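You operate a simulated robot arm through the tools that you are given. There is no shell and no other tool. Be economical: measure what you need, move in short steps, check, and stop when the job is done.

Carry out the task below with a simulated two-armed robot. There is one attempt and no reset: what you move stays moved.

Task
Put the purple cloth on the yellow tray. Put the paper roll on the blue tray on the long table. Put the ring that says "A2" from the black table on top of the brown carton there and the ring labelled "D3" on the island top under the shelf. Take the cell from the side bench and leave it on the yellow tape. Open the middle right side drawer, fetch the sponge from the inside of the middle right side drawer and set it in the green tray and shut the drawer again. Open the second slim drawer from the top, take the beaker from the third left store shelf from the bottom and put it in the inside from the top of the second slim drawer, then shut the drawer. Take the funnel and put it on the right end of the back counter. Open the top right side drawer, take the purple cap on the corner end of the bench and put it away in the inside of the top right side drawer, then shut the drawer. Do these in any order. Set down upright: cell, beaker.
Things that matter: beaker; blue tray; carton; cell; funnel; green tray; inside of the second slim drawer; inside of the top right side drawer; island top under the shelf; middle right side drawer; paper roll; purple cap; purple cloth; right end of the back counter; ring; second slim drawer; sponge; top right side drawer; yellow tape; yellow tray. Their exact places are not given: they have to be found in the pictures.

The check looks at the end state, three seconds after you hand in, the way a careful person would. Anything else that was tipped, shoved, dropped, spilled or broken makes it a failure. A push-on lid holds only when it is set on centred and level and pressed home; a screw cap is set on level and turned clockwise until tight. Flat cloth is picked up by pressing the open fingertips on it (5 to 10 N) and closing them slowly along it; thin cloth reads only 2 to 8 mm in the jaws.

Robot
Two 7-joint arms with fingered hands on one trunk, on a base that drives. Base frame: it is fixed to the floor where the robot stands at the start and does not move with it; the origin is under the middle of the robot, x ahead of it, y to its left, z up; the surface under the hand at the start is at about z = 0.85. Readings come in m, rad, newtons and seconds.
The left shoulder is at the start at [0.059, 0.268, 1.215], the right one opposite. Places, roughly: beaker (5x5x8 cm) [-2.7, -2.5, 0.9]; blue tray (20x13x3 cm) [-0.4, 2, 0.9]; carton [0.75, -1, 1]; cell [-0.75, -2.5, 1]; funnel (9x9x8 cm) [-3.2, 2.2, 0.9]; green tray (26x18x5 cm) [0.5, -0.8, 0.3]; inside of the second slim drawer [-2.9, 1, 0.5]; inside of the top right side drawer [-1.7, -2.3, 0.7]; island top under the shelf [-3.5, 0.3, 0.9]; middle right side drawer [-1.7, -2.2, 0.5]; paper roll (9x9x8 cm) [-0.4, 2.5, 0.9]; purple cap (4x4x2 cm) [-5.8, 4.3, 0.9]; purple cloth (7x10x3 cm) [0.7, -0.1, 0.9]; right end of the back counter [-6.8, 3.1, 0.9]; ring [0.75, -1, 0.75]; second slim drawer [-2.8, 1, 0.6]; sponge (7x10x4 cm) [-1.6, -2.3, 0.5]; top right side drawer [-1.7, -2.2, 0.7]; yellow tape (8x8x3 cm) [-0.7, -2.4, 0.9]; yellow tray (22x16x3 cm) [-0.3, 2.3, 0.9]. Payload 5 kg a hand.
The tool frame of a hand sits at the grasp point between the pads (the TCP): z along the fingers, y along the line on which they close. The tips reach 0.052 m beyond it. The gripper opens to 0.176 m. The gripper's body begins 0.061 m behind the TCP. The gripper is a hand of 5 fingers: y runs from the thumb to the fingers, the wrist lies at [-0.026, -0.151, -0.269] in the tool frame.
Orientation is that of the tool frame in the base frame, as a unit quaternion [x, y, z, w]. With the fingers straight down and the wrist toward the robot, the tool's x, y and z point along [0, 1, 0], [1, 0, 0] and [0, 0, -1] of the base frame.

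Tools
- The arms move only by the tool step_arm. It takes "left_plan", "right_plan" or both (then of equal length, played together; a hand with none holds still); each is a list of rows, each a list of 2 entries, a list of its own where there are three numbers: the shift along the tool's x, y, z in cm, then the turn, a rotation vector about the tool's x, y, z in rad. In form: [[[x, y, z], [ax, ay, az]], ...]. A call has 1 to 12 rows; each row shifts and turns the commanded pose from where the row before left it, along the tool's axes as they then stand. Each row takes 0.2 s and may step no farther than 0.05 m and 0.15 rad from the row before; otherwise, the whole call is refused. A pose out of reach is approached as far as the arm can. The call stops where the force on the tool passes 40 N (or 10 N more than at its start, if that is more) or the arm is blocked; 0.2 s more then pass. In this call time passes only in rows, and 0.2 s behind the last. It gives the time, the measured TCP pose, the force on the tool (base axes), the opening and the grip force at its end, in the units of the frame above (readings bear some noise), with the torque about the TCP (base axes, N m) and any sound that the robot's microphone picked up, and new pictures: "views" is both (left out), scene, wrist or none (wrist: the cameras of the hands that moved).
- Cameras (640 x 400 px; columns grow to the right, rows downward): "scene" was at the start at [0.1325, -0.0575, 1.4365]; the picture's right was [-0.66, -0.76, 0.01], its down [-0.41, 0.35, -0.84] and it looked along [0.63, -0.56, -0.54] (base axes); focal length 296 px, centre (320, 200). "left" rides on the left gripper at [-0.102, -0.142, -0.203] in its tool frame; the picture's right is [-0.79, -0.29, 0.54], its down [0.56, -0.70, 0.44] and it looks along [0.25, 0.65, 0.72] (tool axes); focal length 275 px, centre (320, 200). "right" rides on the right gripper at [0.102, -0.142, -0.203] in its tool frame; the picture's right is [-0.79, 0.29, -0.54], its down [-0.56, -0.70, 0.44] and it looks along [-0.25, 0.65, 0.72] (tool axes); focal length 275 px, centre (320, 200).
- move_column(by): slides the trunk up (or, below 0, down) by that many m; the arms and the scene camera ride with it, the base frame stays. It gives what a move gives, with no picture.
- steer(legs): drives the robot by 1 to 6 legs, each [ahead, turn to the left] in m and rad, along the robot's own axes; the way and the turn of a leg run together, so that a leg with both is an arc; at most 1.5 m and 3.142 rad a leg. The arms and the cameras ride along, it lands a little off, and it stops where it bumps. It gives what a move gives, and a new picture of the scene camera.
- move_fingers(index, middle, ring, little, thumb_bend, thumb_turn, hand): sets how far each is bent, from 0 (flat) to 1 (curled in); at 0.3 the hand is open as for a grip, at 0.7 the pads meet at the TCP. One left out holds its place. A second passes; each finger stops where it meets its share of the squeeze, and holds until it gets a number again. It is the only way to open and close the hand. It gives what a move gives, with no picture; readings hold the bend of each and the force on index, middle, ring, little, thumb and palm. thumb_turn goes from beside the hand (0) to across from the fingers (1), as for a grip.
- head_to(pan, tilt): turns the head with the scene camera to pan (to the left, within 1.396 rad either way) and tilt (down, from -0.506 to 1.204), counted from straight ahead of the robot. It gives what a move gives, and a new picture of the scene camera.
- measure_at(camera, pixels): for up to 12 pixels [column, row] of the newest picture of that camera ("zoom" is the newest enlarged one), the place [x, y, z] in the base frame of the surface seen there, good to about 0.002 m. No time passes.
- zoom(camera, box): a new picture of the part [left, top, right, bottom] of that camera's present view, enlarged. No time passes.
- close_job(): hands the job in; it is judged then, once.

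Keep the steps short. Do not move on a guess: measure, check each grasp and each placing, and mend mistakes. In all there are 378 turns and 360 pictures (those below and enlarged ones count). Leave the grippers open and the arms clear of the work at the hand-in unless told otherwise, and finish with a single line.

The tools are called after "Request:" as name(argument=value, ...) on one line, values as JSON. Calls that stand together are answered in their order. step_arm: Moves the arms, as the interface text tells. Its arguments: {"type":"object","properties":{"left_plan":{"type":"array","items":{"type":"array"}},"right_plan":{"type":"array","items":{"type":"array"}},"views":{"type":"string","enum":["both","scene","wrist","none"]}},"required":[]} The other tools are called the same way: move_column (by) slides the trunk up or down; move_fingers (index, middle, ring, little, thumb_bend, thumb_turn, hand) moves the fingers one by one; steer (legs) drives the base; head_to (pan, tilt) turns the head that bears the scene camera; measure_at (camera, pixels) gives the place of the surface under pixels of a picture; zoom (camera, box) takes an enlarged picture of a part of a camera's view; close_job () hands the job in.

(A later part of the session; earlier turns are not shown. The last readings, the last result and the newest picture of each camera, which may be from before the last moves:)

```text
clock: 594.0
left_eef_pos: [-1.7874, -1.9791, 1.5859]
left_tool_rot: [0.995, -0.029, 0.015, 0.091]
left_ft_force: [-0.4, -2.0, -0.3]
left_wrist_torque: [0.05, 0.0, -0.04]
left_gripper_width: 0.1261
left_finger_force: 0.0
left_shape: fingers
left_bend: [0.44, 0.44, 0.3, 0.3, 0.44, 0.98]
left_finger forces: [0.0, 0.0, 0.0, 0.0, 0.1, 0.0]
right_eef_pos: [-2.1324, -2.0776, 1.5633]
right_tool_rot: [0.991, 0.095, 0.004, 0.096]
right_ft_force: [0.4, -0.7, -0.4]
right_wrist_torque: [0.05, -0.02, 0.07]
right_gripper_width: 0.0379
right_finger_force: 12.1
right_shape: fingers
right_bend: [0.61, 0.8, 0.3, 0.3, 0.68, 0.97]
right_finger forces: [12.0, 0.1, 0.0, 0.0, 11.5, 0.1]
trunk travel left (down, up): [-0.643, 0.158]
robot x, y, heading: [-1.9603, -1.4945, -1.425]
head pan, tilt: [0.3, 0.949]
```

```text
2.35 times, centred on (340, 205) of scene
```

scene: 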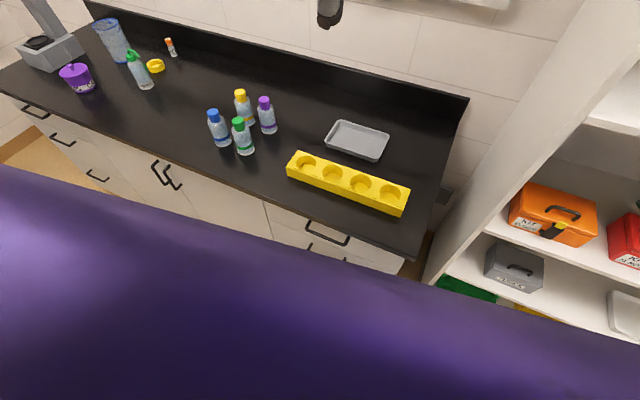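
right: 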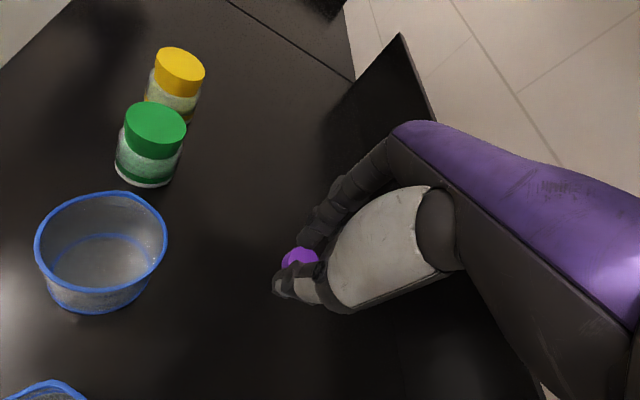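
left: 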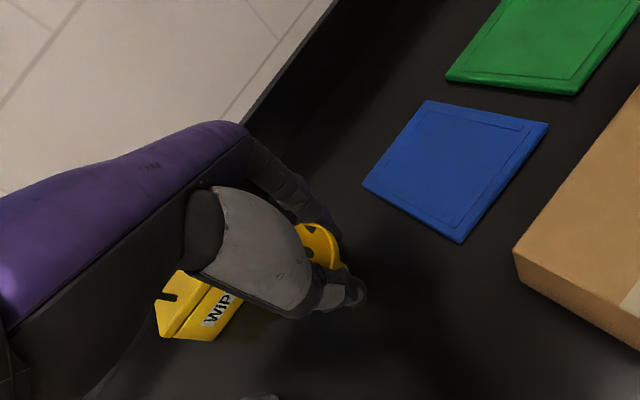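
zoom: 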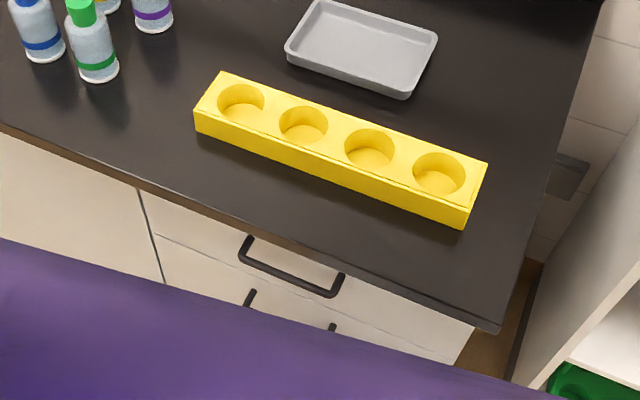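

The drawer face is at y=-2.04, the top handle at z≈0.77 and x≈-1.73. The store panel is too close on the right, so I'll work with the right hand from x≈-1.48. I reposition gently.

Request:
steer(legs=[[-0.4, 0], [0, 1.425], [0.54, 0], [0, -1.571]])

Request:
move_column(by=-0.25)

Request:
head_to(pan=-0.2, tilt=0.7)

```text
clock: 612.4
left_eef_pos: [-1.3801, -1.5961, 1.5853]
left_tool_rot: [0.99, -0.104, 0.01, 0.093]
left_ft_force: [0.2, -0.2, 0.4]
left_wrist_torque: [0.05, 0.02, 0.01]
left_gripper_width: 0.1262
left_finger_force: 0.0
left_shape: fingers
left_bend: [0.44, 0.44, 0.3, 0.3, 0.44, 0.98]
left_finger forces: [0.0, 0.0, 0.1, 0.0, 0.0, 0.0]
right_eef_pos: [-1.7368, -1.6423, 1.5651]
right_tool_rot: [0.995, 0.019, -0.004, 0.096]
right_ft_force: [-0.2, -0.3, 0.9]
right_wrist_torque: [-0.01, 0.02, -0.03]
right_gripper_width: 0.0371
right_finger_force: 11.7
right_shape: fingers
right_bend: [0.61, 0.8, 0.3, 0.3, 0.68, 0.97]
right_finger forces: [11.8, 0.0, 0.0, 0.0, 11.1, 0.0]
trunk travel left (down, up): [-0.643, 0.158]
robot x, y, heading: [-1.4651, -1.0942, -1.584]
head pan, tilt: [0.3, 0.949]
```

scene: 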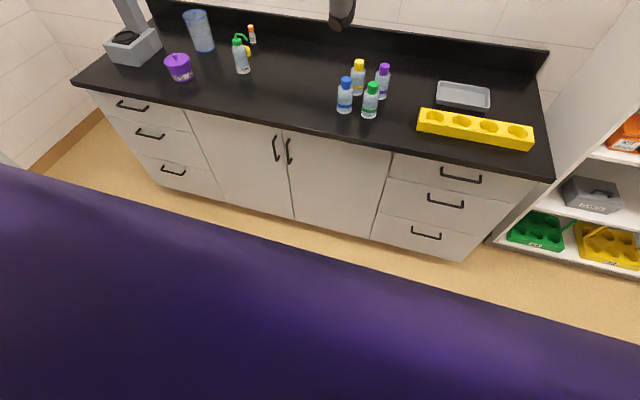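

```text
clock: 614.9
left_eef_pos: [-1.3805, -1.5762, 1.3409]
left_tool_rot: [0.99, -0.103, 0.011, 0.099]
left_ft_force: [2.0, -27.8, -11.5]
left_wrist_torque: [2.71, -0.32, 1.37]
left_gripper_width: 0.1263
left_finger_force: 0.2
left_shape: fingers
left_bend: [0.44, 0.44, 0.3, 0.3, 0.44, 0.98]
left_finger forces: [0.0, 0.0, 0.1, 0.0, 0.0, 0.0]
right_eef_pos: [-1.7387, -1.6212, 1.3217]
right_tool_rot: [0.995, 0.018, -0.003, 0.103]
right_ft_force: [-1.2, 0.3, -0.7]
right_wrist_torque: [0.06, -0.09, 0.05]
right_gripper_width: 0.037
right_finger_force: 11.6
right_shape: fingers
right_bend: [0.6, 0.8, 0.3, 0.3, 0.69, 0.97]
right_finger forces: [11.7, 0.1, 0.0, 0.0, 11.3, 0.0]
trunk travel left (down, up): [-0.393, 0.408]
robot x, y, heading: [-1.4666, -1.0936, -1.581]
head pan, tilt: [0.3, 0.949]
```

```text
clock: 615.9
left_eef_pos: [-1.3791, -1.5767, 1.3426]
left_tool_rot: [0.99, -0.102, 0.009, 0.099]
left_ft_force: [-1.6, -1.2, 1.3]
left_wrist_torque: [0.03, -0.02, -0.02]
left_gripper_width: 0.1264
left_finger_force: 0.1
left_shape: fingers
left_bend: [0.44, 0.44, 0.3, 0.3, 0.44, 0.98]
left_finger forces: [0.0, 0.1, 0.1, 0.1, 0.0, 0.1]
right_eef_pos: [-1.7377, -1.6202, 1.3197]
right_tool_rot: [0.995, 0.018, -0.003, 0.103]
right_ft_force: [0.3, -0.2, 0.1]
right_wrist_torque: [0.02, -0.03, 0.02]
right_gripper_width: 0.0372
right_finger_force: 12.0
right_shape: fingers
right_bend: [0.6, 0.8, 0.3, 0.3, 0.69, 0.97]
right_finger forces: [11.7, 0.0, 0.0, 0.0, 11.2, 0.0]
trunk travel left (down, up): [-0.393, 0.408]
robot x, y, heading: [-1.4668, -1.095, -1.578]
head pan, tilt: [-0.201, 0.7]
```

scene: 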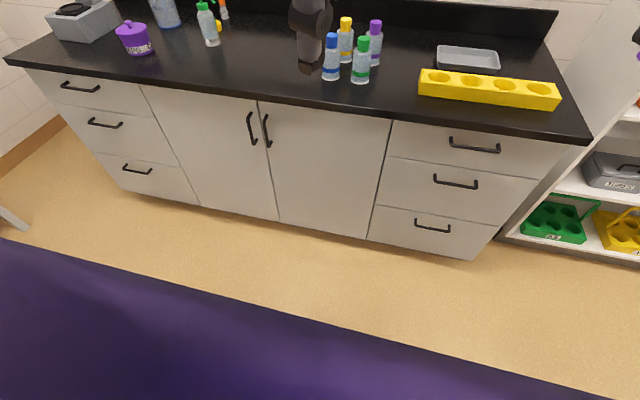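

The right-hand stack: top handle at (475,147), middle at (455,182). I measure both bars and the drawer face.

Request:
measure_at(camera="scene", pixels=[[475, 151], [452, 147], [499, 152], [475, 140], [455, 186], [435, 181], [477, 187], [455, 170], [430, 140], [520, 160], [390, 100]])

Request:
zoom(camera="scene", box=[370, 100, 560, 250])

```text
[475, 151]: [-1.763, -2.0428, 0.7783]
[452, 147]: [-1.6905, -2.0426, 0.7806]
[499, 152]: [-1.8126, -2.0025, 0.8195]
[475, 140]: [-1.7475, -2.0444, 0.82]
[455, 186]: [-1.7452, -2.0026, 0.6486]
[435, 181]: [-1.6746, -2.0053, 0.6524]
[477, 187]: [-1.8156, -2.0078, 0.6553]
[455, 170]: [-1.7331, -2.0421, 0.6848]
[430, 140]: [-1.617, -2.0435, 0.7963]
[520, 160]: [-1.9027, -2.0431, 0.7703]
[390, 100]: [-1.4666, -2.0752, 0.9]
```

```text
2.67 times, centred on (465, 175) of scene
```

zoom: 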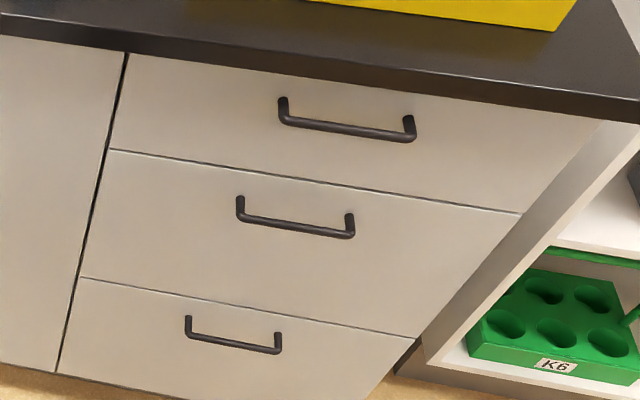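

The bars are at y=-2.003, z 0.815 (top) and 0.65 (middle), centred x=-1.745, 4 cm off the face. I'll open the drawer with the free left hand from x≈-2.0, keeping the cap in the right hand held back. I drive there.

Request:
steer(legs=[[0, -1.563], [0.53, 0], [0, 1.571]])

Request:
move_fingers(hand="left", index=0.45, middle=0.45, ring=0.45, little=0.45, thumb_bend=0.4)

Request:
step_arm(left_plan=[[[0, 0, 0], [-0.12, 0, 0]], [[0, 0, 0], [-0.12, 0, 0]], [[0, 0, 0], [-0.12, 0, 0]], [[0, 0, 0], [-0.12, 0, 0]], [[0, 0, 0], [-0.12, 0, 0]], [[0, 0, 0], [-0.12, 0, 0]], [[0, 0, 0], [-0.12, 0, 0]], [[0, 0, 0], [-0.12, 0, 0]]], views="scene")

```text
clock: 631.6
left_eef_pos: [-1.8975, -1.5856, 1.3426]
left_tool_rot: [0.992, -0.082, 0.012, 0.099]
left_ft_force: [0.3, -0.6, 0.3]
left_wrist_torque: [0.02, 0.03, 0.0]
left_gripper_width: 0.1263
left_finger_force: 0.1
left_shape: fingers
left_bend: [0.44, 0.44, 0.3, 0.3, 0.44, 0.98]
left_finger forces: [0.0, 0.0, 0.1, 0.0, 0.0, 0.0]
right_eef_pos: [-2.2522, -1.646, 1.3209]
right_tool_rot: [0.994, 0.04, -0.001, 0.103]
right_ft_force: [-0.7, 0.2, -0.3]
right_wrist_torque: [-0.03, -0.03, 0.04]
right_gripper_width: 0.0364
right_finger_force: 10.2
right_shape: fingers
right_bend: [0.6, 0.8, 0.3, 0.3, 0.69, 0.97]
right_finger forces: [10.8, 0.0, 0.1, 0.1, 10.3, 0.1]
trunk travel left (down, up): [-0.393, 0.408]
robot x, y, heading: [-2.0172, -1.1068, -1.54]
head pan, tilt: [-0.201, 0.7]
```

scene: 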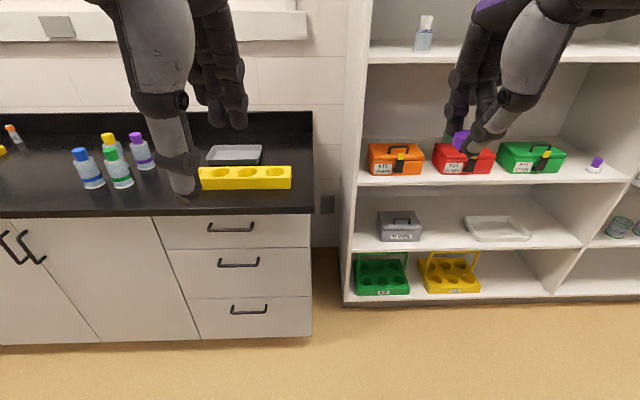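

```text
clock: 632.6
left_eef_pos: [-1.8943, -1.5704, 1.3462]
left_tool_rot: [0.991, -0.081, 0.014, 0.103]
left_ft_force: [0.8, -1.9, -1.2]
left_wrist_torque: [0.17, 0.15, -0.1]
left_gripper_width: 0.1327
left_finger_force: 0.0
left_shape: fingers
left_bend: [0.45, 0.45, 0.45, 0.45, 0.4, 0.97]
left_finger forces: [0.0, 0.0, 0.1, 0.1, 0.0, 0.0]
right_eef_pos: [-2.2514, -1.6328, 1.3267]
right_tool_rot: [0.993, 0.04, -0.002, 0.108]
right_ft_force: [1.1, -1.6, -1.0]
right_wrist_torque: [0.2, 0.07, 0.01]
right_gripper_width: 0.0366
right_finger_force: 11.5
right_shape: fingers
right_bend: [0.6, 0.8, 0.3, 0.3, 0.69, 0.97]
right_finger forces: [11.6, 0.0, 0.1, 0.1, 11.0, 0.0]
trunk travel left (down, up): [-0.393, 0.408]
robot x, y, heading: [-2.0131, -1.1077, -1.535]
head pan, tilt: [-0.201, 0.7]
```

```text
clock: 634.4
left_eef_pos: [-1.9863, -1.6429, 1.4466]
left_tool_rot: [0.831, -0.079, -0.025, 0.551]
left_ft_force: [0.1, -1.2, 0.4]
left_wrist_torque: [-0.04, -0.02, 0.03]
left_gripper_width: 0.1327
left_finger_force: 0.0
left_shape: fingers
left_bend: [0.45, 0.45, 0.45, 0.45, 0.4, 0.97]
left_finger forces: [0.0, 0.1, 0.0, 0.0, 0.0, 0.0]
left hand out of reach, approached as far as the arm can: row 3, 4, 5, 6, 7, 8
right_eef_pos: [-2.2535, -1.63, 1.3255]
right_tool_rot: [0.993, 0.04, -0.001, 0.109]
right_ft_force: [-0.2, -0.5, -0.5]
right_wrist_torque: [0.05, -0.06, 0.06]
right_gripper_width: 0.0364
right_finger_force: 11.3
right_shape: fingers
right_bend: [0.6, 0.8, 0.3, 0.3, 0.69, 0.97]
right_finger forces: [11.6, 0.1, 0.1, 0.0, 11.1, 0.0]
trunk travel left (down, up): [-0.393, 0.408]
robot x, y, heading: [-2.0159, -1.1117, -1.54]
head pan, tilt: [-0.201, 0.7]
```

scene: 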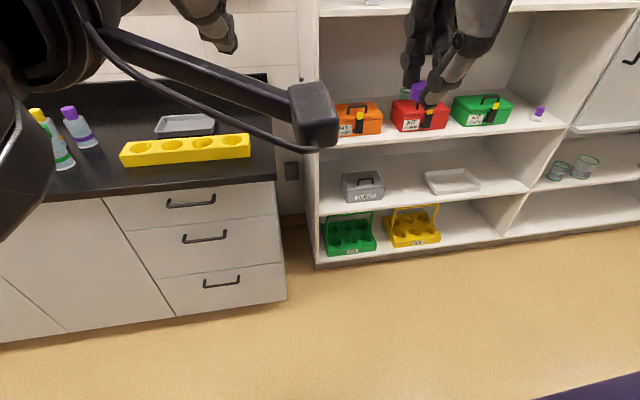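

The hand is pitched about 1.17 rad forward. I lower the trunk 0.35 m and then bring the left hand down and across toward the top handle.

Request:
move_column(by=-0.35)

Request:
step_arm(left_plan=[[[2, -2, 0.8], [0, 0, 0]], [[3, -3, 1.2], [0, 0, 0]], [[3, -3, 1.2], [0, 0, 0]], [[3, -3, 1.2], [0, 0, 0]], [[3, -3, 1.2], [0, 0, 0]], [[3, -3, 1.2], [0, 0, 0]], [[3, -3, 1.2], [0, 0, 0]], [[3, -3, 1.2], [0, 0, 0]]], views="scene")

```text
clock: 637.7
left_eef_pos: [-1.9924, -1.7504, 0.9271]
left_tool_rot: [0.907, -0.083, -0.047, 0.411]
left_ft_force: [-3.1, 4.6, 4.5]
left_wrist_torque: [0.12, -0.4, 0.48]
left_gripper_width: 0.1325
left_finger_force: 0.2
left_shape: fingers
left_bend: [0.45, 0.45, 0.45, 0.45, 0.4, 0.97]
left_finger forces: [0.0, 0.0, 0.0, 0.0, 0.0, 0.0]
right_eef_pos: [-2.2589, -1.6163, 0.9824]
right_tool_rot: [0.993, 0.035, 0.0, 0.113]
right_ft_force: [-53.7, -66.7, -13.3]
right_wrist_torque: [9.1, -7.99, 3.97]
right_gripper_width: 0.0364
right_finger_force: 11.6
right_shape: fingers
right_bend: [0.6, 0.8, 0.3, 0.3, 0.69, 0.97]
right_finger forces: [11.5, 0.1, 0.0, 0.0, 11.1, 0.0]
trunk travel left (down, up): [-0.044, 0.757]
robot x, y, heading: [-2.0156, -1.1109, -1.54]
head pan, tilt: [-0.201, 0.7]
stopped: the force on the tool passed its limit at 41 N (the readings are from after the stop); the commanded pose is now the measured one
```

```text
clock: 639.5
left_eef_pos: [-1.8641, -1.8502, 0.7238]
left_tool_rot: [0.909, -0.071, -0.043, 0.408]
left_ft_force: [0.1, -0.7, -0.3]
left_wrist_torque: [0.05, 0.0, 0.02]
left_gripper_width: 0.1325
left_finger_force: 0.0
left_shape: fingers
left_bend: [0.45, 0.45, 0.45, 0.45, 0.4, 0.98]
left_finger forces: [0.1, 0.0, 0.1, 0.1, 0.0, 0.0]
left hand out of reach, approached as far as the arm can: row 1, 2, 3, 4, 5, 6, 7, 8
right_eef_pos: [-2.2538, -1.6198, 0.9811]
right_tool_rot: [0.993, 0.038, -0.002, 0.111]
right_ft_force: [-31.5, -60.0, -22.3]
right_wrist_torque: [6.11, -3.46, 0.92]
right_gripper_width: 0.0363
right_finger_force: 10.7
right_shape: fingers
right_bend: [0.6, 0.8, 0.3, 0.3, 0.69, 0.97]
right_finger forces: [11.5, 0.0, 0.1, 0.0, 10.8, 0.0]
trunk travel left (down, up): [-0.044, 0.757]
robot x, y, heading: [-2.0188, -1.1085, -1.543]
head pan, tilt: [-0.201, 0.7]
```

scene: 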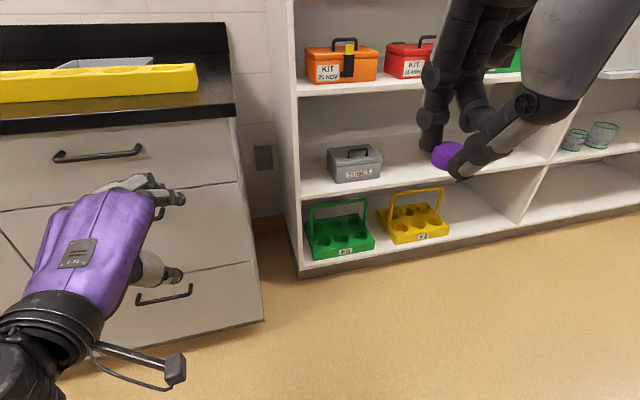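

The right arm is pressing on something at this trunk height (60 N). I raise the trunk 0.1 m to relieve it.

Request:
move_column(by=0.1)

Request:
step_arm(right_plan=[[[0, 1, -1], [0, 0, 0]], [[0, 2, -2], [0, 0, 0]], [[0, 2, -2], [0, 0, 0]], [[0, 0, 0], [0, 0, 0]]], views="none")

```text
clock: 640.8
left_eef_pos: [-1.8667, -1.8506, 0.8191]
left_tool_rot: [0.91, -0.071, -0.042, 0.406]
left_ft_force: [0.0, -0.7, -0.4]
left_wrist_torque: [0.02, 0.0, -0.02]
left_gripper_width: 0.1327
left_finger_force: 0.1
left_shape: fingers
left_bend: [0.45, 0.45, 0.45, 0.45, 0.4, 0.98]
left_finger forces: [0.1, 0.0, 0.1, 0.0, 0.0, 0.0]
right_eef_pos: [-2.2552, -1.62, 1.0807]
right_tool_rot: [0.993, 0.039, -0.001, 0.111]
right_ft_force: [-0.6, -0.5, -0.4]
right_wrist_torque: [0.06, -0.08, 0.01]
right_gripper_width: 0.036
right_finger_force: 11.1
right_shape: fingers
right_bend: [0.6, 0.8, 0.3, 0.3, 0.69, 0.97]
right_finger forces: [11.5, 0.1, 0.0, 0.0, 11.0, 0.1]
trunk travel left (down, up): [-0.144, 0.657]
robot x, y, heading: [-2.0146, -1.1125, -1.542]
head pan, tilt: [-0.201, 0.7]
```

```text
clock: 641.8
left_eef_pos: [-1.868, -1.8484, 0.8204]
left_tool_rot: [0.909, -0.069, -0.042, 0.408]
left_ft_force: [-0.4, -0.9, 0.1]
left_wrist_torque: [-0.02, 0.0, -0.03]
left_gripper_width: 0.1328
left_finger_force: 0.0
left_shape: fingers
left_bend: [0.45, 0.45, 0.45, 0.45, 0.4, 0.98]
left_finger forces: [0.0, 0.0, 0.0, 0.0, 0.0, 0.0]
right_eef_pos: [-2.2507, -1.6579, 1.1417]
right_tool_rot: [0.993, 0.039, -0.002, 0.113]
right_ft_force: [-0.6, 0.1, 0.0]
right_wrist_torque: [0.01, 0.03, 0.04]
right_gripper_width: 0.0361
right_finger_force: 11.4
right_shape: fingers
right_bend: [0.6, 0.8, 0.3, 0.3, 0.69, 0.97]
right_finger forces: [11.5, 0.0, 0.0, 0.0, 10.9, 0.0]
trunk travel left (down, up): [-0.144, 0.657]
robot x, y, heading: [-2.0188, -1.1085, -1.537]
head pan, tilt: [-0.201, 0.7]
```

Relieved. I pre-close the left fingers somewhat, pitch the hand a further 0.45 rad to near horizontal, and align x with the handle.

Request:
move_fingers(hand="left", index=0.56, middle=0.56, ring=0.56, little=0.56, thumb_bend=0.5)

Request:
step_arm(left_plan=[[[2, 0, 0], [-0.08, 0, 0]], [[2.5, 0, 0], [-0.09, 0, 0]], [[2.5, 0, 0], [-0.09, 0, 0]], [[2.5, 0, 0], [-0.09, 0, 0]], [[2.5, 0, 0], [-0.09, 0, 0]], [[0.8, 0, 0], [0, 0, 0]]], views="scene")

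```text
clock: 642.8
left_eef_pos: [-1.8678, -1.8497, 0.8216]
left_tool_rot: [0.909, -0.07, -0.042, 0.408]
left_ft_force: [0.4, -0.5, -0.3]
left_wrist_torque: [0.0, 0.01, 0.02]
left_gripper_width: 0.0869
left_finger_force: 0.1
left_shape: fingers
left_bend: [0.56, 0.56, 0.56, 0.56, 0.5, 0.98]
left_finger forces: [0.0, 0.0, 0.0, 0.0, 0.1, 0.1]
right_eef_pos: [-2.2501, -1.6576, 1.1409]
right_tool_rot: [0.993, 0.039, -0.002, 0.113]
right_ft_force: [-0.4, -1.3, 0.2]
right_wrist_torque: [-0.01, 0.02, 0.0]
right_gripper_width: 0.0361
right_finger_force: 11.1
right_shape: fingers
right_bend: [0.6, 0.8, 0.3, 0.3, 0.69, 0.97]
right_finger forces: [11.5, 0.0, 0.0, 0.0, 10.7, 0.0]
trunk travel left (down, up): [-0.144, 0.657]
robot x, y, heading: [-2.0187, -1.1115, -1.54]
head pan, tilt: [-0.201, 0.7]
```

```text
clock: 644.2
left_eef_pos: [-1.7408, -1.8696, 0.8177]
left_tool_rot: [0.799, -0.059, -0.055, 0.597]
left_ft_force: [-0.2, 0.4, -0.6]
left_wrist_torque: [0.02, -0.01, 0.0]
left_gripper_width: 0.0865
left_finger_force: 0.1
left_shape: fingers
left_bend: [0.56, 0.56, 0.56, 0.56, 0.5, 0.98]
left_finger forces: [0.1, 0.0, 0.0, 0.0, 0.1, 0.1]
right_eef_pos: [-2.2515, -1.657, 1.1422]
right_tool_rot: [0.993, 0.038, -0.002, 0.113]
right_ft_force: [0.8, -0.1, -0.9]
right_wrist_torque: [-0.01, 0.04, -0.01]
right_gripper_width: 0.0365
right_finger_force: 11.5
right_shape: fingers
right_bend: [0.6, 0.8, 0.3, 0.3, 0.69, 0.97]
right_finger forces: [11.5, 0.1, 0.0, 0.0, 10.9, 0.1]
trunk travel left (down, up): [-0.144, 0.657]
robot x, y, heading: [-2.019, -1.1086, -1.534]
head pan, tilt: [-0.201, 0.7]
```

scene: 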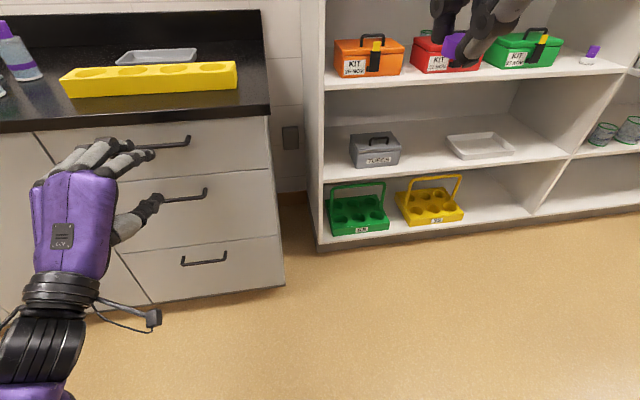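

The fingers are above and the thumb below the bar. I advance about 10 cm so the bar sits between the tips.

Request:
step_arm(left_plan=[[[0.4, 0.9, 2.4], [0, 0, 0]], [[0.4, 0.9, 2.4], [0, 0, 0]], [[0.4, 0.9, 2.4], [0, 0, 0]], [[0.2, 0.4, 1.2], [0, 0, 0]]], views="scene")

Request:
zoom(camera="scene", box=[40, 100, 240, 240])

```text
clock: 645.2
left_eef_pos: [-1.742, -1.9608, 0.8252]
left_tool_rot: [0.798, -0.06, -0.056, 0.597]
left_ft_force: [0.8, 8.3, -1.9]
left_wrist_torque: [-0.26, 0.11, 0.2]
left_gripper_width: 0.0864
left_finger_force: 4.5
left_shape: fingers
left_bend: [0.56, 0.57, 0.56, 0.56, 0.5, 0.98]
left_finger forces: [0.0, 7.4, 1.4, 0.0, 0.0, 0.0]
right_eef_pos: [-2.2503, -1.6569, 1.1415]
right_tool_rot: [0.993, 0.038, -0.001, 0.113]
right_ft_force: [-0.7, 0.5, 0.4]
right_wrist_torque: [-0.03, 0.0, -0.02]
right_gripper_width: 0.0362
right_finger_force: 11.0
right_shape: fingers
right_bend: [0.6, 0.8, 0.3, 0.3, 0.69, 0.97]
right_finger forces: [11.4, 0.1, 0.0, 0.0, 10.9, 0.0]
trunk travel left (down, up): [-0.144, 0.657]
robot x, y, heading: [-2.0129, -1.1088, -1.542]
head pan, tilt: [-0.201, 0.7]
```

scene: 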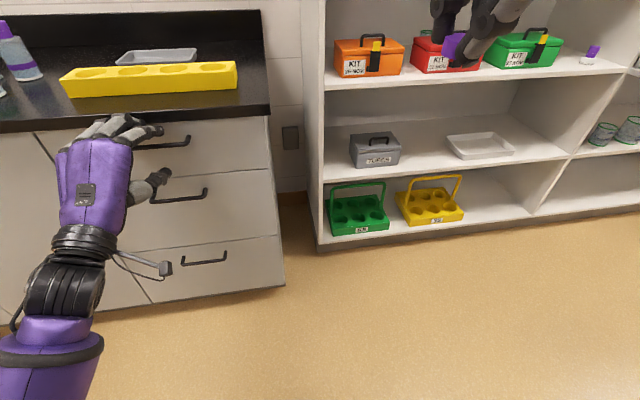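

```text
2.86 times, centred on (140, 170) of scene
```

zoom: 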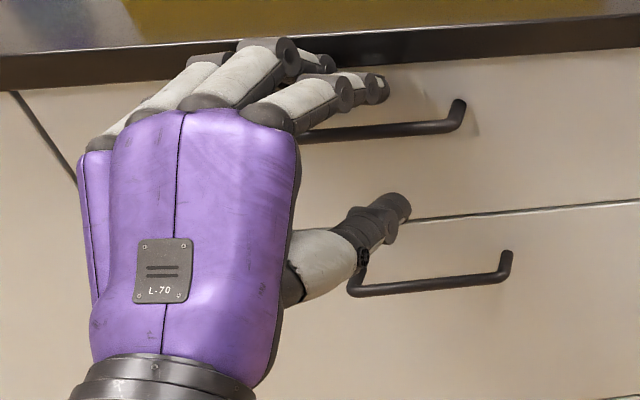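

The fingertips touch the face just above the bar. I close around the bar.

Request:
move_fingers(hand="left", index=0.72, middle=0.72, ring=0.72, little=0.72, thumb_bend=0.68)

Request:
zoom(camera="scene", box=[40, 100, 240, 240])

```text
clock: 646.2
left_eef_pos: [-1.7425, -1.9573, 0.8305]
left_tool_rot: [0.796, -0.06, -0.056, 0.599]
left_ft_force: [-0.4, 0.7, 34.9]
left_wrist_torque: [-1.45, -0.33, -0.09]
left_gripper_width: 0.0191
left_finger_force: 17.5
left_shape: fingers
left_bend: [0.71, 0.71, 0.71, 0.72, 0.68, 0.98]
left_finger forces: [14.4, 11.0, 10.2, 0.0, 0.0, 0.0]
right_eef_pos: [-2.2518, -1.6547, 1.1427]
right_tool_rot: [0.993, 0.038, -0.001, 0.115]
right_ft_force: [0.0, -0.5, 1.3]
right_wrist_torque: [0.03, 0.0, 0.0]
right_gripper_width: 0.0364
right_finger_force: 10.8
right_shape: fingers
right_bend: [0.6, 0.8, 0.3, 0.3, 0.69, 0.97]
right_finger forces: [11.5, 0.0, 0.0, 0.0, 10.9, 0.0]
trunk travel left (down, up): [-0.144, 0.657]
robot x, y, heading: [-2.0143, -1.1086, -1.545]
head pan, tilt: [-0.201, 0.7]
```

```text
2.86 times, centred on (140, 170) of scene
```

zoom: 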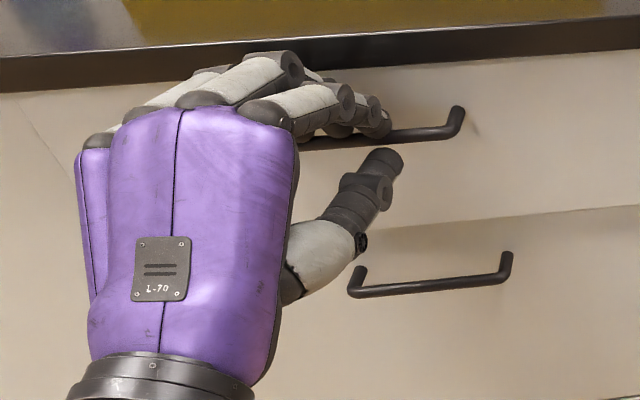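

The fingers bear on top of the bar, with tips behind it. I test a small pull of 4 cm with the arm.

Request:
step_arm(left_plan=[[[0, -0.3, -0.7], [0, 0, 0]], [[0, -0.4, -1], [0, 0, 0]], [[0, -0.3, -1], [0, 0, 0]], [[0, -0.3, -1], [0, 0, 0]]], views="scene")

Request:
zoom(camera="scene", box=[40, 100, 240, 240])

```text
clock: 647.2
left_eef_pos: [-1.739, -1.9117, 0.8376]
left_tool_rot: [0.792, -0.062, -0.059, 0.604]
left_ft_force: [-0.6, 3.3, 1.1]
left_wrist_torque: [0.18, -0.06, 0.1]
left_gripper_width: 0.0106
left_finger_force: 1.3
left_shape: fingers
left_bend: [0.72, 0.72, 0.72, 0.72, 0.68, 0.97]
left_finger forces: [0.0, 0.5, 0.0, 0.0, 1.1, 0.1]
right_eef_pos: [-2.252, -1.6385, 1.149]
right_tool_rot: [0.992, 0.038, -0.001, 0.122]
right_ft_force: [-4.0, -5.6, 1.0]
right_wrist_torque: [0.82, -0.49, 0.03]
right_gripper_width: 0.0363
right_finger_force: 10.9
right_shape: fingers
right_bend: [0.6, 0.8, 0.3, 0.3, 0.69, 0.97]
right_finger forces: [11.4, 0.1, 0.1, 0.1, 11.0, 0.0]
trunk travel left (down, up): [-0.144, 0.657]
robot x, y, heading: [-2.0205, -1.112, -1.539]
head pan, tilt: [-0.201, 0.7]
stopped in row 4 (left hand): the force on the tool passed its limit at 46 N (the readings are from after the stop); the commanded pose is now the measured one
```

scene: 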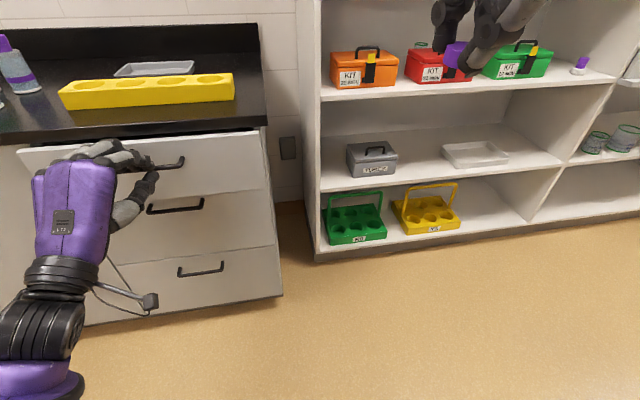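

```text
2.86 times, centred on (140, 170) of scene
```

zoom: 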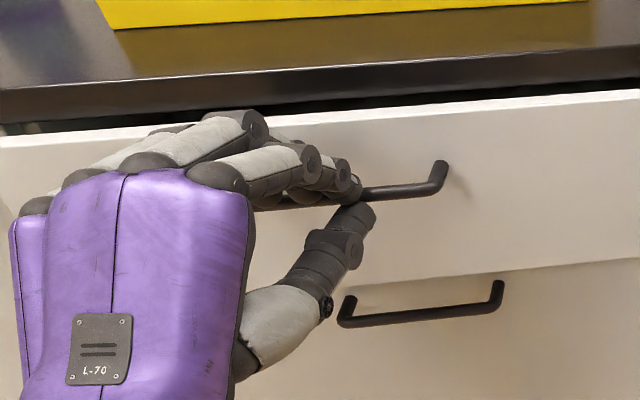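

The drawer opens and the fingers wrap the bar. I curl tighter and pull further by backing the robot 0.2 m.

Request:
move_fingers(hand="left", index=0.8, middle=0.8, ring=0.8, little=0.8, thumb_bend=0.74)

Request:
steer(legs=[[-0.2, 0]])

```text
clock: 648.2
left_eef_pos: [-1.7397, -1.9134, 0.8395]
left_tool_rot: [0.792, -0.061, -0.058, 0.605]
left_ft_force: [2.9, 0.4, 13.5]
left_wrist_torque: [-0.62, -0.9, -0.19]
left_gripper_width: 0.0067
left_finger_force: 19.6
left_shape: fingers
left_bend: [0.75, 0.73, 0.73, 0.8, 0.69, 0.97]
left_finger forces: [0.1, 10.6, 11.8, 0.1, 16.3, 0.0]
right_eef_pos: [-2.2518, -1.6415, 1.147]
right_tool_rot: [0.992, 0.039, -0.001, 0.119]
right_ft_force: [1.6, -2.8, -5.9]
right_wrist_torque: [-0.88, 0.7, -0.37]
right_gripper_width: 0.0361
right_finger_force: 11.0
right_shape: fingers
right_bend: [0.6, 0.8, 0.3, 0.3, 0.69, 0.97]
right_finger forces: [11.5, 0.0, 0.0, 0.0, 11.0, 0.0]
trunk travel left (down, up): [-0.144, 0.657]
robot x, y, heading: [-2.0152, -1.109, -1.538]
head pan, tilt: [-0.201, 0.7]
```

```text
clock: 650.1
left_eef_pos: [-1.7468, -1.7125, 0.8373]
left_tool_rot: [0.792, -0.062, -0.06, 0.604]
left_ft_force: [-0.2, 0.4, 0.4]
left_wrist_torque: [0.06, -0.03, 0.09]
left_gripper_width: 0.0059
left_finger_force: 0.1
left_shape: fingers
left_bend: [0.76, 0.74, 0.74, 0.8, 0.71, 0.97]
left_finger forces: [0.1, 0.1, 0.0, 0.0, 0.1, 0.0]
right_eef_pos: [-2.2592, -1.4412, 1.1484]
right_tool_rot: [0.992, 0.037, -0.002, 0.12]
right_ft_force: [-4.2, -7.6, -2.9]
right_wrist_torque: [0.77, -0.4, 0.07]
right_gripper_width: 0.0363
right_finger_force: 11.0
right_shape: fingers
right_bend: [0.6, 0.8, 0.3, 0.3, 0.69, 0.97]
right_finger forces: [11.5, 0.0, 0.1, 0.1, 11.1, 0.0]
trunk travel left (down, up): [-0.144, 0.657]
robot x, y, heading: [-2.0224, -0.9079, -1.539]
head pan, tilt: [-0.201, 0.7]
```

scene: 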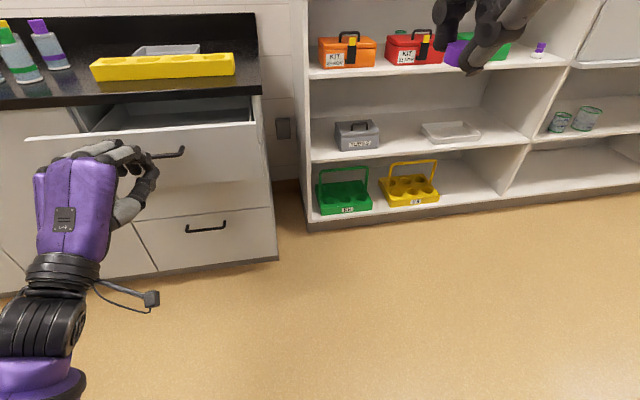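

The drawer is open about 0.25 m. I release the bar and withdraw the left hand.

Request:
move_fingers(hand="left", index=0.45, middle=0.45, ring=0.45, little=0.45, thumb_bend=0.4)

Request:
steer(legs=[[-0.15, 0], [0, 1.54], [0.52, 0], [0, -1.571]])

Request:
head_to(pan=-0.3, tilt=0.8)

```text
clock: 650.4
left_eef_pos: [-1.7513, -1.6877, 0.8615]
left_tool_rot: [0.783, -0.064, -0.057, 0.616]
left_ft_force: [-3.7, 3.5, 7.7]
left_wrist_torque: [0.44, -0.38, 0.44]
left_gripper_width: 0.1168
left_finger_force: 0.1
left_shape: fingers
left_bend: [0.49, 0.47, 0.46, 0.53, 0.44, 0.97]
left_finger forces: [0.1, 0.1, 0.0, 0.1, 0.0, 0.0]
right_eef_pos: [-2.2682, -1.4082, 1.1599]
right_tool_rot: [0.991, 0.027, -0.001, 0.129]
right_ft_force: [-29.1, -43.8, -0.5]
right_wrist_torque: [7.04, -4.26, 0.7]
right_gripper_width: 0.0364
right_finger_force: 11.0
right_shape: fingers
right_bend: [0.6, 0.8, 0.3, 0.3, 0.69, 0.97]
right_finger forces: [11.5, 0.0, 0.0, 0.0, 11.0, 0.0]
trunk travel left (down, up): [-0.144, 0.657]
robot x, y, heading: [-2.0231, -0.9057, -1.544]
head pan, tilt: [-0.201, 0.7]
stopped (right hand): the force on the tool passed its limit at 109 N (the readings are from after the stop); the commanded pose is now the measured one
```

```text
clock: 654.8
left_eef_pos: [-1.36, -1.2092, 0.882]
left_tool_rot: [0.758, 0.18, 0.142, 0.611]
left_ft_force: [-6.0, 2.5, 6.9]
left_wrist_torque: [0.79, 0.14, 0.6]
left_gripper_width: 0.1327
left_finger_force: 0.0
left_shape: fingers
left_bend: [0.45, 0.45, 0.45, 0.45, 0.4, 0.98]
left_finger forces: [0.1, 0.0, 0.0, 0.0, 0.0, 0.0]
right_eef_pos: [-1.9472, -1.2882, 1.17]
right_tool_rot: [0.934, 0.33, 0.045, 0.13]
right_ft_force: [11.7, -69.9, 10.0]
right_wrist_torque: [13.48, 2.78, -0.81]
right_gripper_width: 0.0361
right_finger_force: 10.5
right_shape: fingers
right_bend: [0.6, 0.8, 0.3, 0.3, 0.69, 0.97]
right_finger forces: [11.4, 0.0, 0.1, 0.0, 11.0, 0.0]
trunk travel left (down, up): [-0.144, 0.657]
robot x, y, heading: [-2.0296, -0.7623, -0.908]
head pan, tilt: [-0.201, 0.7]
stopped in leg 2: the force on the tool passed its limit at 63 N (the readings are from after the stop); the commanded pose is now the measured one
```

scene: 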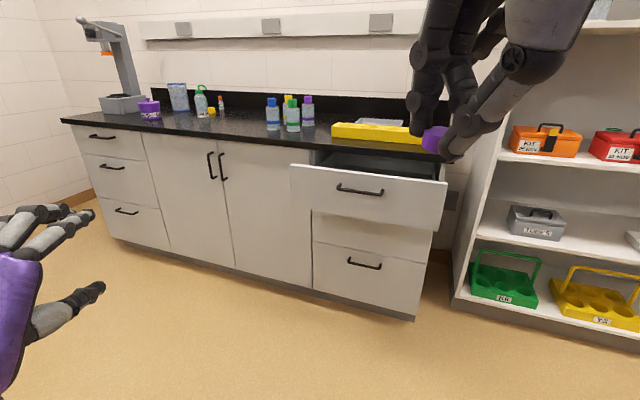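

```text
clock: 655.5
left_eef_pos: [-1.3554, -1.2114, 0.8729]
left_tool_rot: [0.761, 0.182, 0.139, 0.607]
left_ft_force: [-0.2, -0.2, 0.4]
left_wrist_torque: [0.07, 0.04, 0.12]
left_gripper_width: 0.1326
left_finger_force: 0.1
left_shape: fingers
left_bend: [0.45, 0.45, 0.45, 0.45, 0.4, 0.98]
left_finger forces: [0.0, 0.0, 0.0, 0.0, 0.1, 0.1]
right_eef_pos: [-1.9422, -1.2903, 1.164]
right_tool_rot: [0.932, 0.335, 0.039, 0.129]
right_ft_force: [-8.1, -58.1, -16.4]
right_wrist_torque: [6.18, -2.05, 4.49]
right_gripper_width: 0.0361
right_finger_force: 11.5
right_shape: fingers
right_bend: [0.6, 0.8, 0.3, 0.3, 0.69, 0.97]
right_finger forces: [11.4, 0.1, 0.0, 0.1, 10.9, 0.1]
trunk travel left (down, up): [-0.144, 0.657]
robot x, y, heading: [-2.0284, -0.76, -0.907]
head pan, tilt: [-0.3, 0.799]
```

scene: 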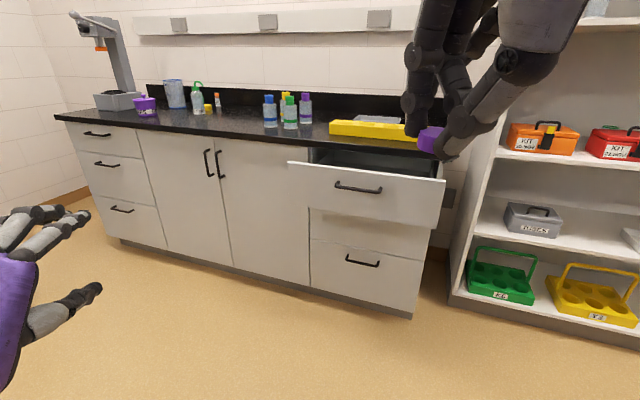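

The right elbow is touching again at this low trunk height. I raise the trunk 0.25 m, then finish repositioning to x≈-1.48.

Request:
move_column(by=0.25)

Request:
steer(legs=[[0, 0.9], [0.52, 0], [0, -1.571]])

Request:
head_to(pan=-0.3, tilt=0.75)

```text
clock: 658.0
left_eef_pos: [-1.3531, -1.2109, 1.1237]
left_tool_rot: [0.76, 0.184, 0.141, 0.607]
left_ft_force: [0.2, 0.8, -0.4]
left_wrist_torque: [-0.01, -0.02, 0.0]
left_gripper_width: 0.1326
left_finger_force: 0.0
left_shape: fingers
left_bend: [0.45, 0.45, 0.45, 0.45, 0.4, 0.98]
left_finger forces: [0.0, 0.0, 0.0, 0.0, 0.0, 0.0]
right_eef_pos: [-1.9398, -1.2898, 1.4159]
right_tool_rot: [0.933, 0.334, 0.039, 0.129]
right_ft_force: [0.6, -0.4, -1.3]
right_wrist_torque: [0.06, 0.01, -0.02]
right_gripper_width: 0.0358
right_finger_force: 10.9
right_shape: fingers
right_bend: [0.6, 0.8, 0.3, 0.3, 0.69, 0.97]
right_finger forces: [11.3, 0.1, 0.1, 0.1, 10.7, 0.1]
trunk travel left (down, up): [-0.394, 0.407]
robot x, y, heading: [-2.0289, -0.7633, -0.906]
head pan, tilt: [-0.3, 0.799]
```

```text
clock: 671.3
left_eef_pos: [-1.2772, -1.5579, 1.1235]
left_tool_rot: [0.777, -0.086, -0.075, 0.619]
left_ft_force: [0.4, -0.5, 0.4]
left_wrist_torque: [-0.01, 0.03, 0.01]
left_gripper_width: 0.1324
left_finger_force: 0.1
left_shape: fingers
left_bend: [0.45, 0.45, 0.45, 0.45, 0.4, 0.98]
left_finger forces: [0.0, 0.0, 0.0, 0.1, 0.0, 0.1]
right_eef_pos: [-1.7779, -1.2447, 1.4163]
right_tool_rot: [0.991, -0.003, -0.006, 0.136]
right_ft_force: [0.3, -0.6, 0.9]
right_wrist_torque: [-0.01, 0.0, -0.02]
right_gripper_width: 0.0357
right_finger_force: 9.7
right_shape: fingers
right_bend: [0.6, 0.8, 0.3, 0.3, 0.69, 0.97]
right_finger forces: [10.2, 0.0, 0.0, 0.0, 10.3, 0.0]
trunk travel left (down, up): [-0.394, 0.407]
robot x, y, heading: [-1.4961, -0.779, -1.606]
head pan, tilt: [-0.3, 0.799]
```

scene: 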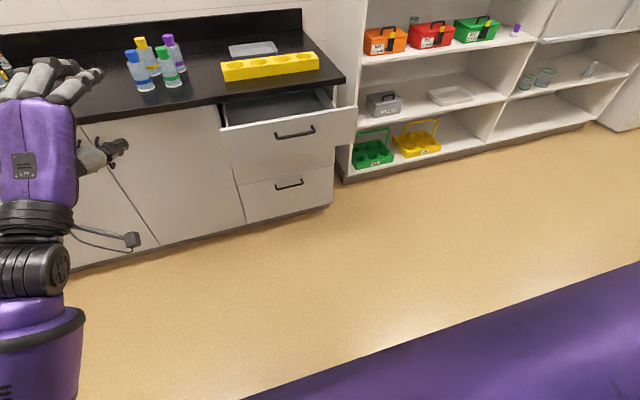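

```text
clock: 671.9
left_eef_pos: [-1.2783, -1.5428, 1.1364]
left_tool_rot: [0.771, -0.09, -0.076, 0.625]
left_ft_force: [-1.9, 4.0, 2.2]
left_wrist_torque: [0.26, -0.17, 0.42]
left_gripper_width: 0.1331
left_finger_force: 0.1
left_shape: fingers
left_bend: [0.45, 0.45, 0.45, 0.45, 0.4, 0.97]
left_finger forces: [0.0, 0.0, 0.0, 0.0, 0.0, 0.0]
right_eef_pos: [-1.7806, -1.2243, 1.4237]
right_tool_rot: [0.99, -0.008, -0.003, 0.142]
right_ft_force: [-54.3, -43.6, 39.6]
right_wrist_torque: [15.11, -12.8, 6.08]
right_gripper_width: 0.0356
right_finger_force: 10.4
right_shape: fingers
right_bend: [0.61, 0.8, 0.3, 0.3, 0.69, 0.97]
right_finger forces: [10.4, 0.1, 0.0, 0.0, 10.5, 0.0]
trunk travel left (down, up): [-0.394, 0.407]
robot x, y, heading: [-1.4988, -0.7812, -1.607]
head pan, tilt: [-0.3, 0.75]
```

scene: 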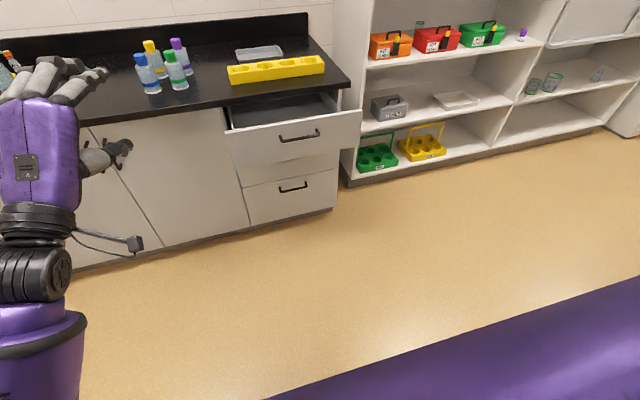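

The right arm is folded too tightly against the body. I extend it forward 25 cm and measure the drawer's inside.

Request:
step_arm(right_plan=[[[0, 2, 0], [0, 0, 0]], [[0, 3, 0], [0.05, 0, 0]], [[0, 4, 0], [0.05, 0, 0]], [[0, 4, 0], [0.05, 0, 0]], [[0, 4, 0], [0.05, 0, 0]], [[0, 4, 0], [0, 0, 0]], [[0, 4, 0], [0, 0, 0]]], views="none")

Request:
measure_at(camera="scene", pixels=[[285, 106], [295, 116], [240, 120], [330, 105], [300, 137], [290, 125], [232, 130], [360, 110]])

```text
clock: 673.5
left_eef_pos: [-1.2759, -1.5479, 1.1301]
left_tool_rot: [0.774, -0.087, -0.076, 0.623]
left_ft_force: [-0.7, -1.9, -2.5]
left_wrist_torque: [-0.25, 0.09, -0.1]
left_gripper_width: 0.1328
left_finger_force: 0.1
left_shape: fingers
left_bend: [0.45, 0.45, 0.45, 0.45, 0.4, 0.97]
left_finger forces: [0.1, 0.1, 0.1, 0.1, 0.0, 0.0]
right_eef_pos: [-1.7809, -1.4761, 1.4617]
right_tool_rot: [0.999, -0.004, -0.008, 0.04]
right_ft_force: [-0.8, -2.9, -2.5]
right_wrist_torque: [0.32, -0.11, 0.07]
right_gripper_width: 0.0354
right_finger_force: 9.7
right_shape: fingers
right_bend: [0.61, 0.8, 0.3, 0.3, 0.69, 0.97]
right_finger forces: [10.2, 0.0, 0.0, 0.1, 10.3, 0.0]
trunk travel left (down, up): [-0.394, 0.407]
robot x, y, heading: [-1.4994, -0.7811, -1.604]
head pan, tilt: [-0.3, 0.75]
```

```text
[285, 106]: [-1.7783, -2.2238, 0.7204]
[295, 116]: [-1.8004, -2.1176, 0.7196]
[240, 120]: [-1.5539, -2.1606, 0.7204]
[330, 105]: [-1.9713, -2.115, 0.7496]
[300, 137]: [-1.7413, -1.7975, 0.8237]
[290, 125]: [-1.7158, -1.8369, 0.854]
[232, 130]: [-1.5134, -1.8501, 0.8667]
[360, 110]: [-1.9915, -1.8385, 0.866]
```

The drawer floor is at z=0.72, with an opening from y -2.02 to -1.85. I drive forward 0.33 m, lower the trunk, and tuck the right ring and little fingers.

Request:
steer(legs=[[0.33, 0.03]])

Request:
move_column(by=-0.25)

Request:
move_fingers(hand="right", ring=0.6, little=0.6)

```text
clock: 676.3
left_eef_pos: [-1.2526, -1.8729, 1.1332]
left_tool_rot: [0.775, -0.073, -0.063, 0.625]
left_ft_force: [-0.2, -1.1, -0.4]
left_wrist_torque: [-0.09, 0.01, -0.1]
left_gripper_width: 0.1325
left_finger_force: 0.1
left_shape: fingers
left_bend: [0.45, 0.45, 0.45, 0.45, 0.4, 0.97]
left_finger forces: [0.0, 0.1, 0.1, 0.0, 0.0, 0.1]
right_eef_pos: [-1.7586, -1.8179, 1.4647]
right_tool_rot: [0.999, 0.014, -0.005, 0.042]
right_ft_force: [-0.8, -1.2, -0.5]
right_wrist_torque: [0.12, -0.03, 0.03]
right_gripper_width: 0.0356
right_finger_force: 10.1
right_shape: fingers
right_bend: [0.61, 0.8, 0.3, 0.3, 0.69, 0.97]
right_finger forces: [10.2, 0.0, 0.1, 0.0, 10.4, 0.0]
trunk travel left (down, up): [-0.394, 0.407]
robot x, y, heading: [-1.504, -1.1146, -1.571]
head pan, tilt: [-0.3, 0.75]
```

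scene: 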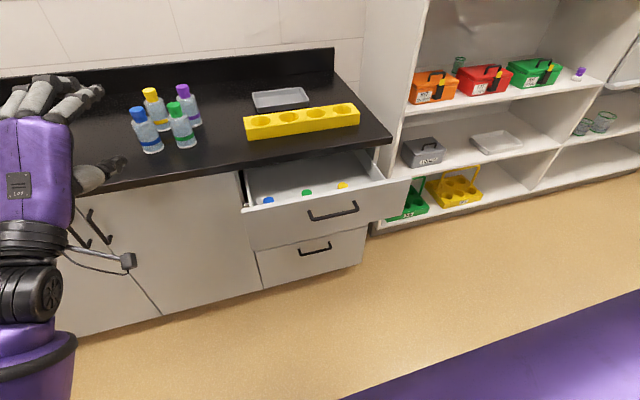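

```text
clock: 678.9
left_eef_pos: [-1.2527, -1.8553, 0.894]
left_tool_rot: [0.769, -0.073, -0.063, 0.631]
left_ft_force: [0.3, 0.0, 1.3]
left_wrist_torque: [0.08, -0.01, 0.03]
left_gripper_width: 0.1326
left_finger_force: 0.0
left_shape: fingers
left_bend: [0.45, 0.45, 0.45, 0.45, 0.4, 0.97]
left_finger forces: [0.0, 0.0, 0.0, 0.0, 0.0, 0.0]
right_eef_pos: [-1.7583, -1.7975, 1.225]
right_tool_rot: [0.999, 0.015, -0.006, 0.05]
right_ft_force: [-0.2, 0.2, 0.4]
right_wrist_torque: [-0.12, 0.04, 0.0]
right_gripper_width: 0.0354
right_finger_force: 10.7
right_shape: fingers
right_bend: [0.6, 0.8, 0.3, 0.3, 0.69, 0.97]
right_finger forces: [10.3, 0.0, 0.0, 0.1, 10.7, 0.1]
trunk travel left (down, up): [-0.144, 0.657]
robot x, y, heading: [-1.5071, -1.1135, -1.563]
head pan, tilt: [-0.3, 0.75]
```

```text
clock: 679.9
left_eef_pos: [-1.253, -1.856, 0.8936]
left_tool_rot: [0.77, -0.074, -0.063, 0.63]
left_ft_force: [-0.3, 0.4, -0.4]
left_wrist_torque: [0.03, -0.01, 0.01]
left_gripper_width: 0.1327
left_finger_force: 0.1
left_shape: fingers
left_bend: [0.45, 0.45, 0.45, 0.45, 0.4, 0.97]
left_finger forces: [0.0, 0.0, 0.0, 0.1, 0.1, 0.0]
right_eef_pos: [-1.7601, -1.797, 1.2238]
right_tool_rot: [0.999, 0.013, -0.007, 0.049]
right_ft_force: [-0.1, 0.1, -0.3]
right_wrist_torque: [0.05, -0.02, -0.01]
right_gripper_width: 0.0353
right_finger_force: 10.4
right_shape: fingers
right_bend: [0.6, 0.8, 0.6, 0.6, 0.69, 0.97]
right_finger forces: [10.3, 0.1, 0.0, 0.0, 10.6, 0.0]
trunk travel left (down, up): [-0.144, 0.657]
robot x, y, heading: [-1.5039, -1.1151, -1.568]
head pan, tilt: [-0.3, 0.75]
```

The drawer already holds small blue, green and yellow caps near the front. I measure them so I can set mine clear of them.

Request:
measure_at(camera="scene", pixels=[[307, 192], [342, 186], [268, 200], [320, 170], [300, 175], [370, 175]])

Request:
step_arm(right_plan=[[[0, 3, 0], [0.04, 0, 0]], [[0, 4, 0], [0.05, 0, 0]], [[0, 4.5, 2], [0, 0, 0]], [[0, 3, 3], [0, 0, 0]], [[0, 0, 4], [0, 0, 0]], [[0, 0, 4], [0, 0, 0]], [[0, 0, 4], [0, 0, 0]], [[0, 0, 4], [0, 0, 0]]], views="scene")

```text
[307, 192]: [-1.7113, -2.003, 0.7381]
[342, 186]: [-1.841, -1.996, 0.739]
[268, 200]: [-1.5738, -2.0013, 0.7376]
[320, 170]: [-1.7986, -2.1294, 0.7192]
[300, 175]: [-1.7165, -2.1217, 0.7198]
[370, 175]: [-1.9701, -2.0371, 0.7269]
```

```text
clock: 681.7
left_eef_pos: [-1.2528, -1.8578, 0.8916]
left_tool_rot: [0.771, -0.073, -0.063, 0.63]
left_ft_force: [0.3, -1.2, -0.9]
left_wrist_torque: [-0.11, 0.02, -0.02]
left_gripper_width: 0.1328
left_finger_force: 0.1
left_shape: fingers
left_bend: [0.45, 0.45, 0.45, 0.45, 0.4, 0.97]
left_finger forces: [0.0, 0.0, 0.1, 0.1, 0.1, 0.0]
right_eef_pos: [-1.7562, -1.9446, 1.0203]
right_tool_rot: [1.0, 0.014, -0.006, 0.003]
right_ft_force: [-0.8, -0.8, -0.6]
right_wrist_torque: [0.12, -0.12, 0.0]
right_gripper_width: 0.0352
right_finger_force: 10.2
right_shape: fingers
right_bend: [0.6, 0.8, 0.6, 0.6, 0.69, 0.97]
right_finger forces: [9.9, 0.0, 0.0, 0.1, 10.3, 0.0]
trunk travel left (down, up): [-0.144, 0.657]
robot x, y, heading: [-1.501, -1.1166, -1.567]
head pan, tilt: [-0.3, 0.75]
```

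scene: 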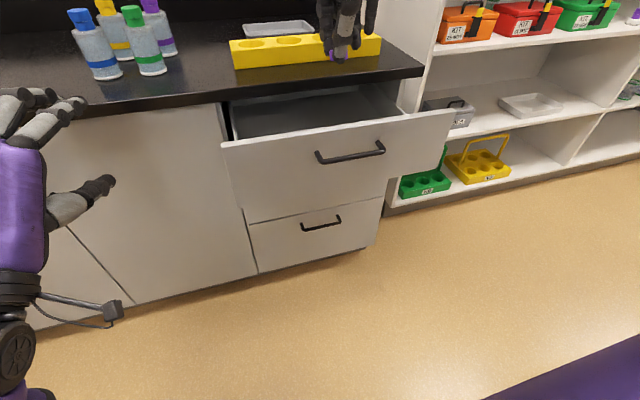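

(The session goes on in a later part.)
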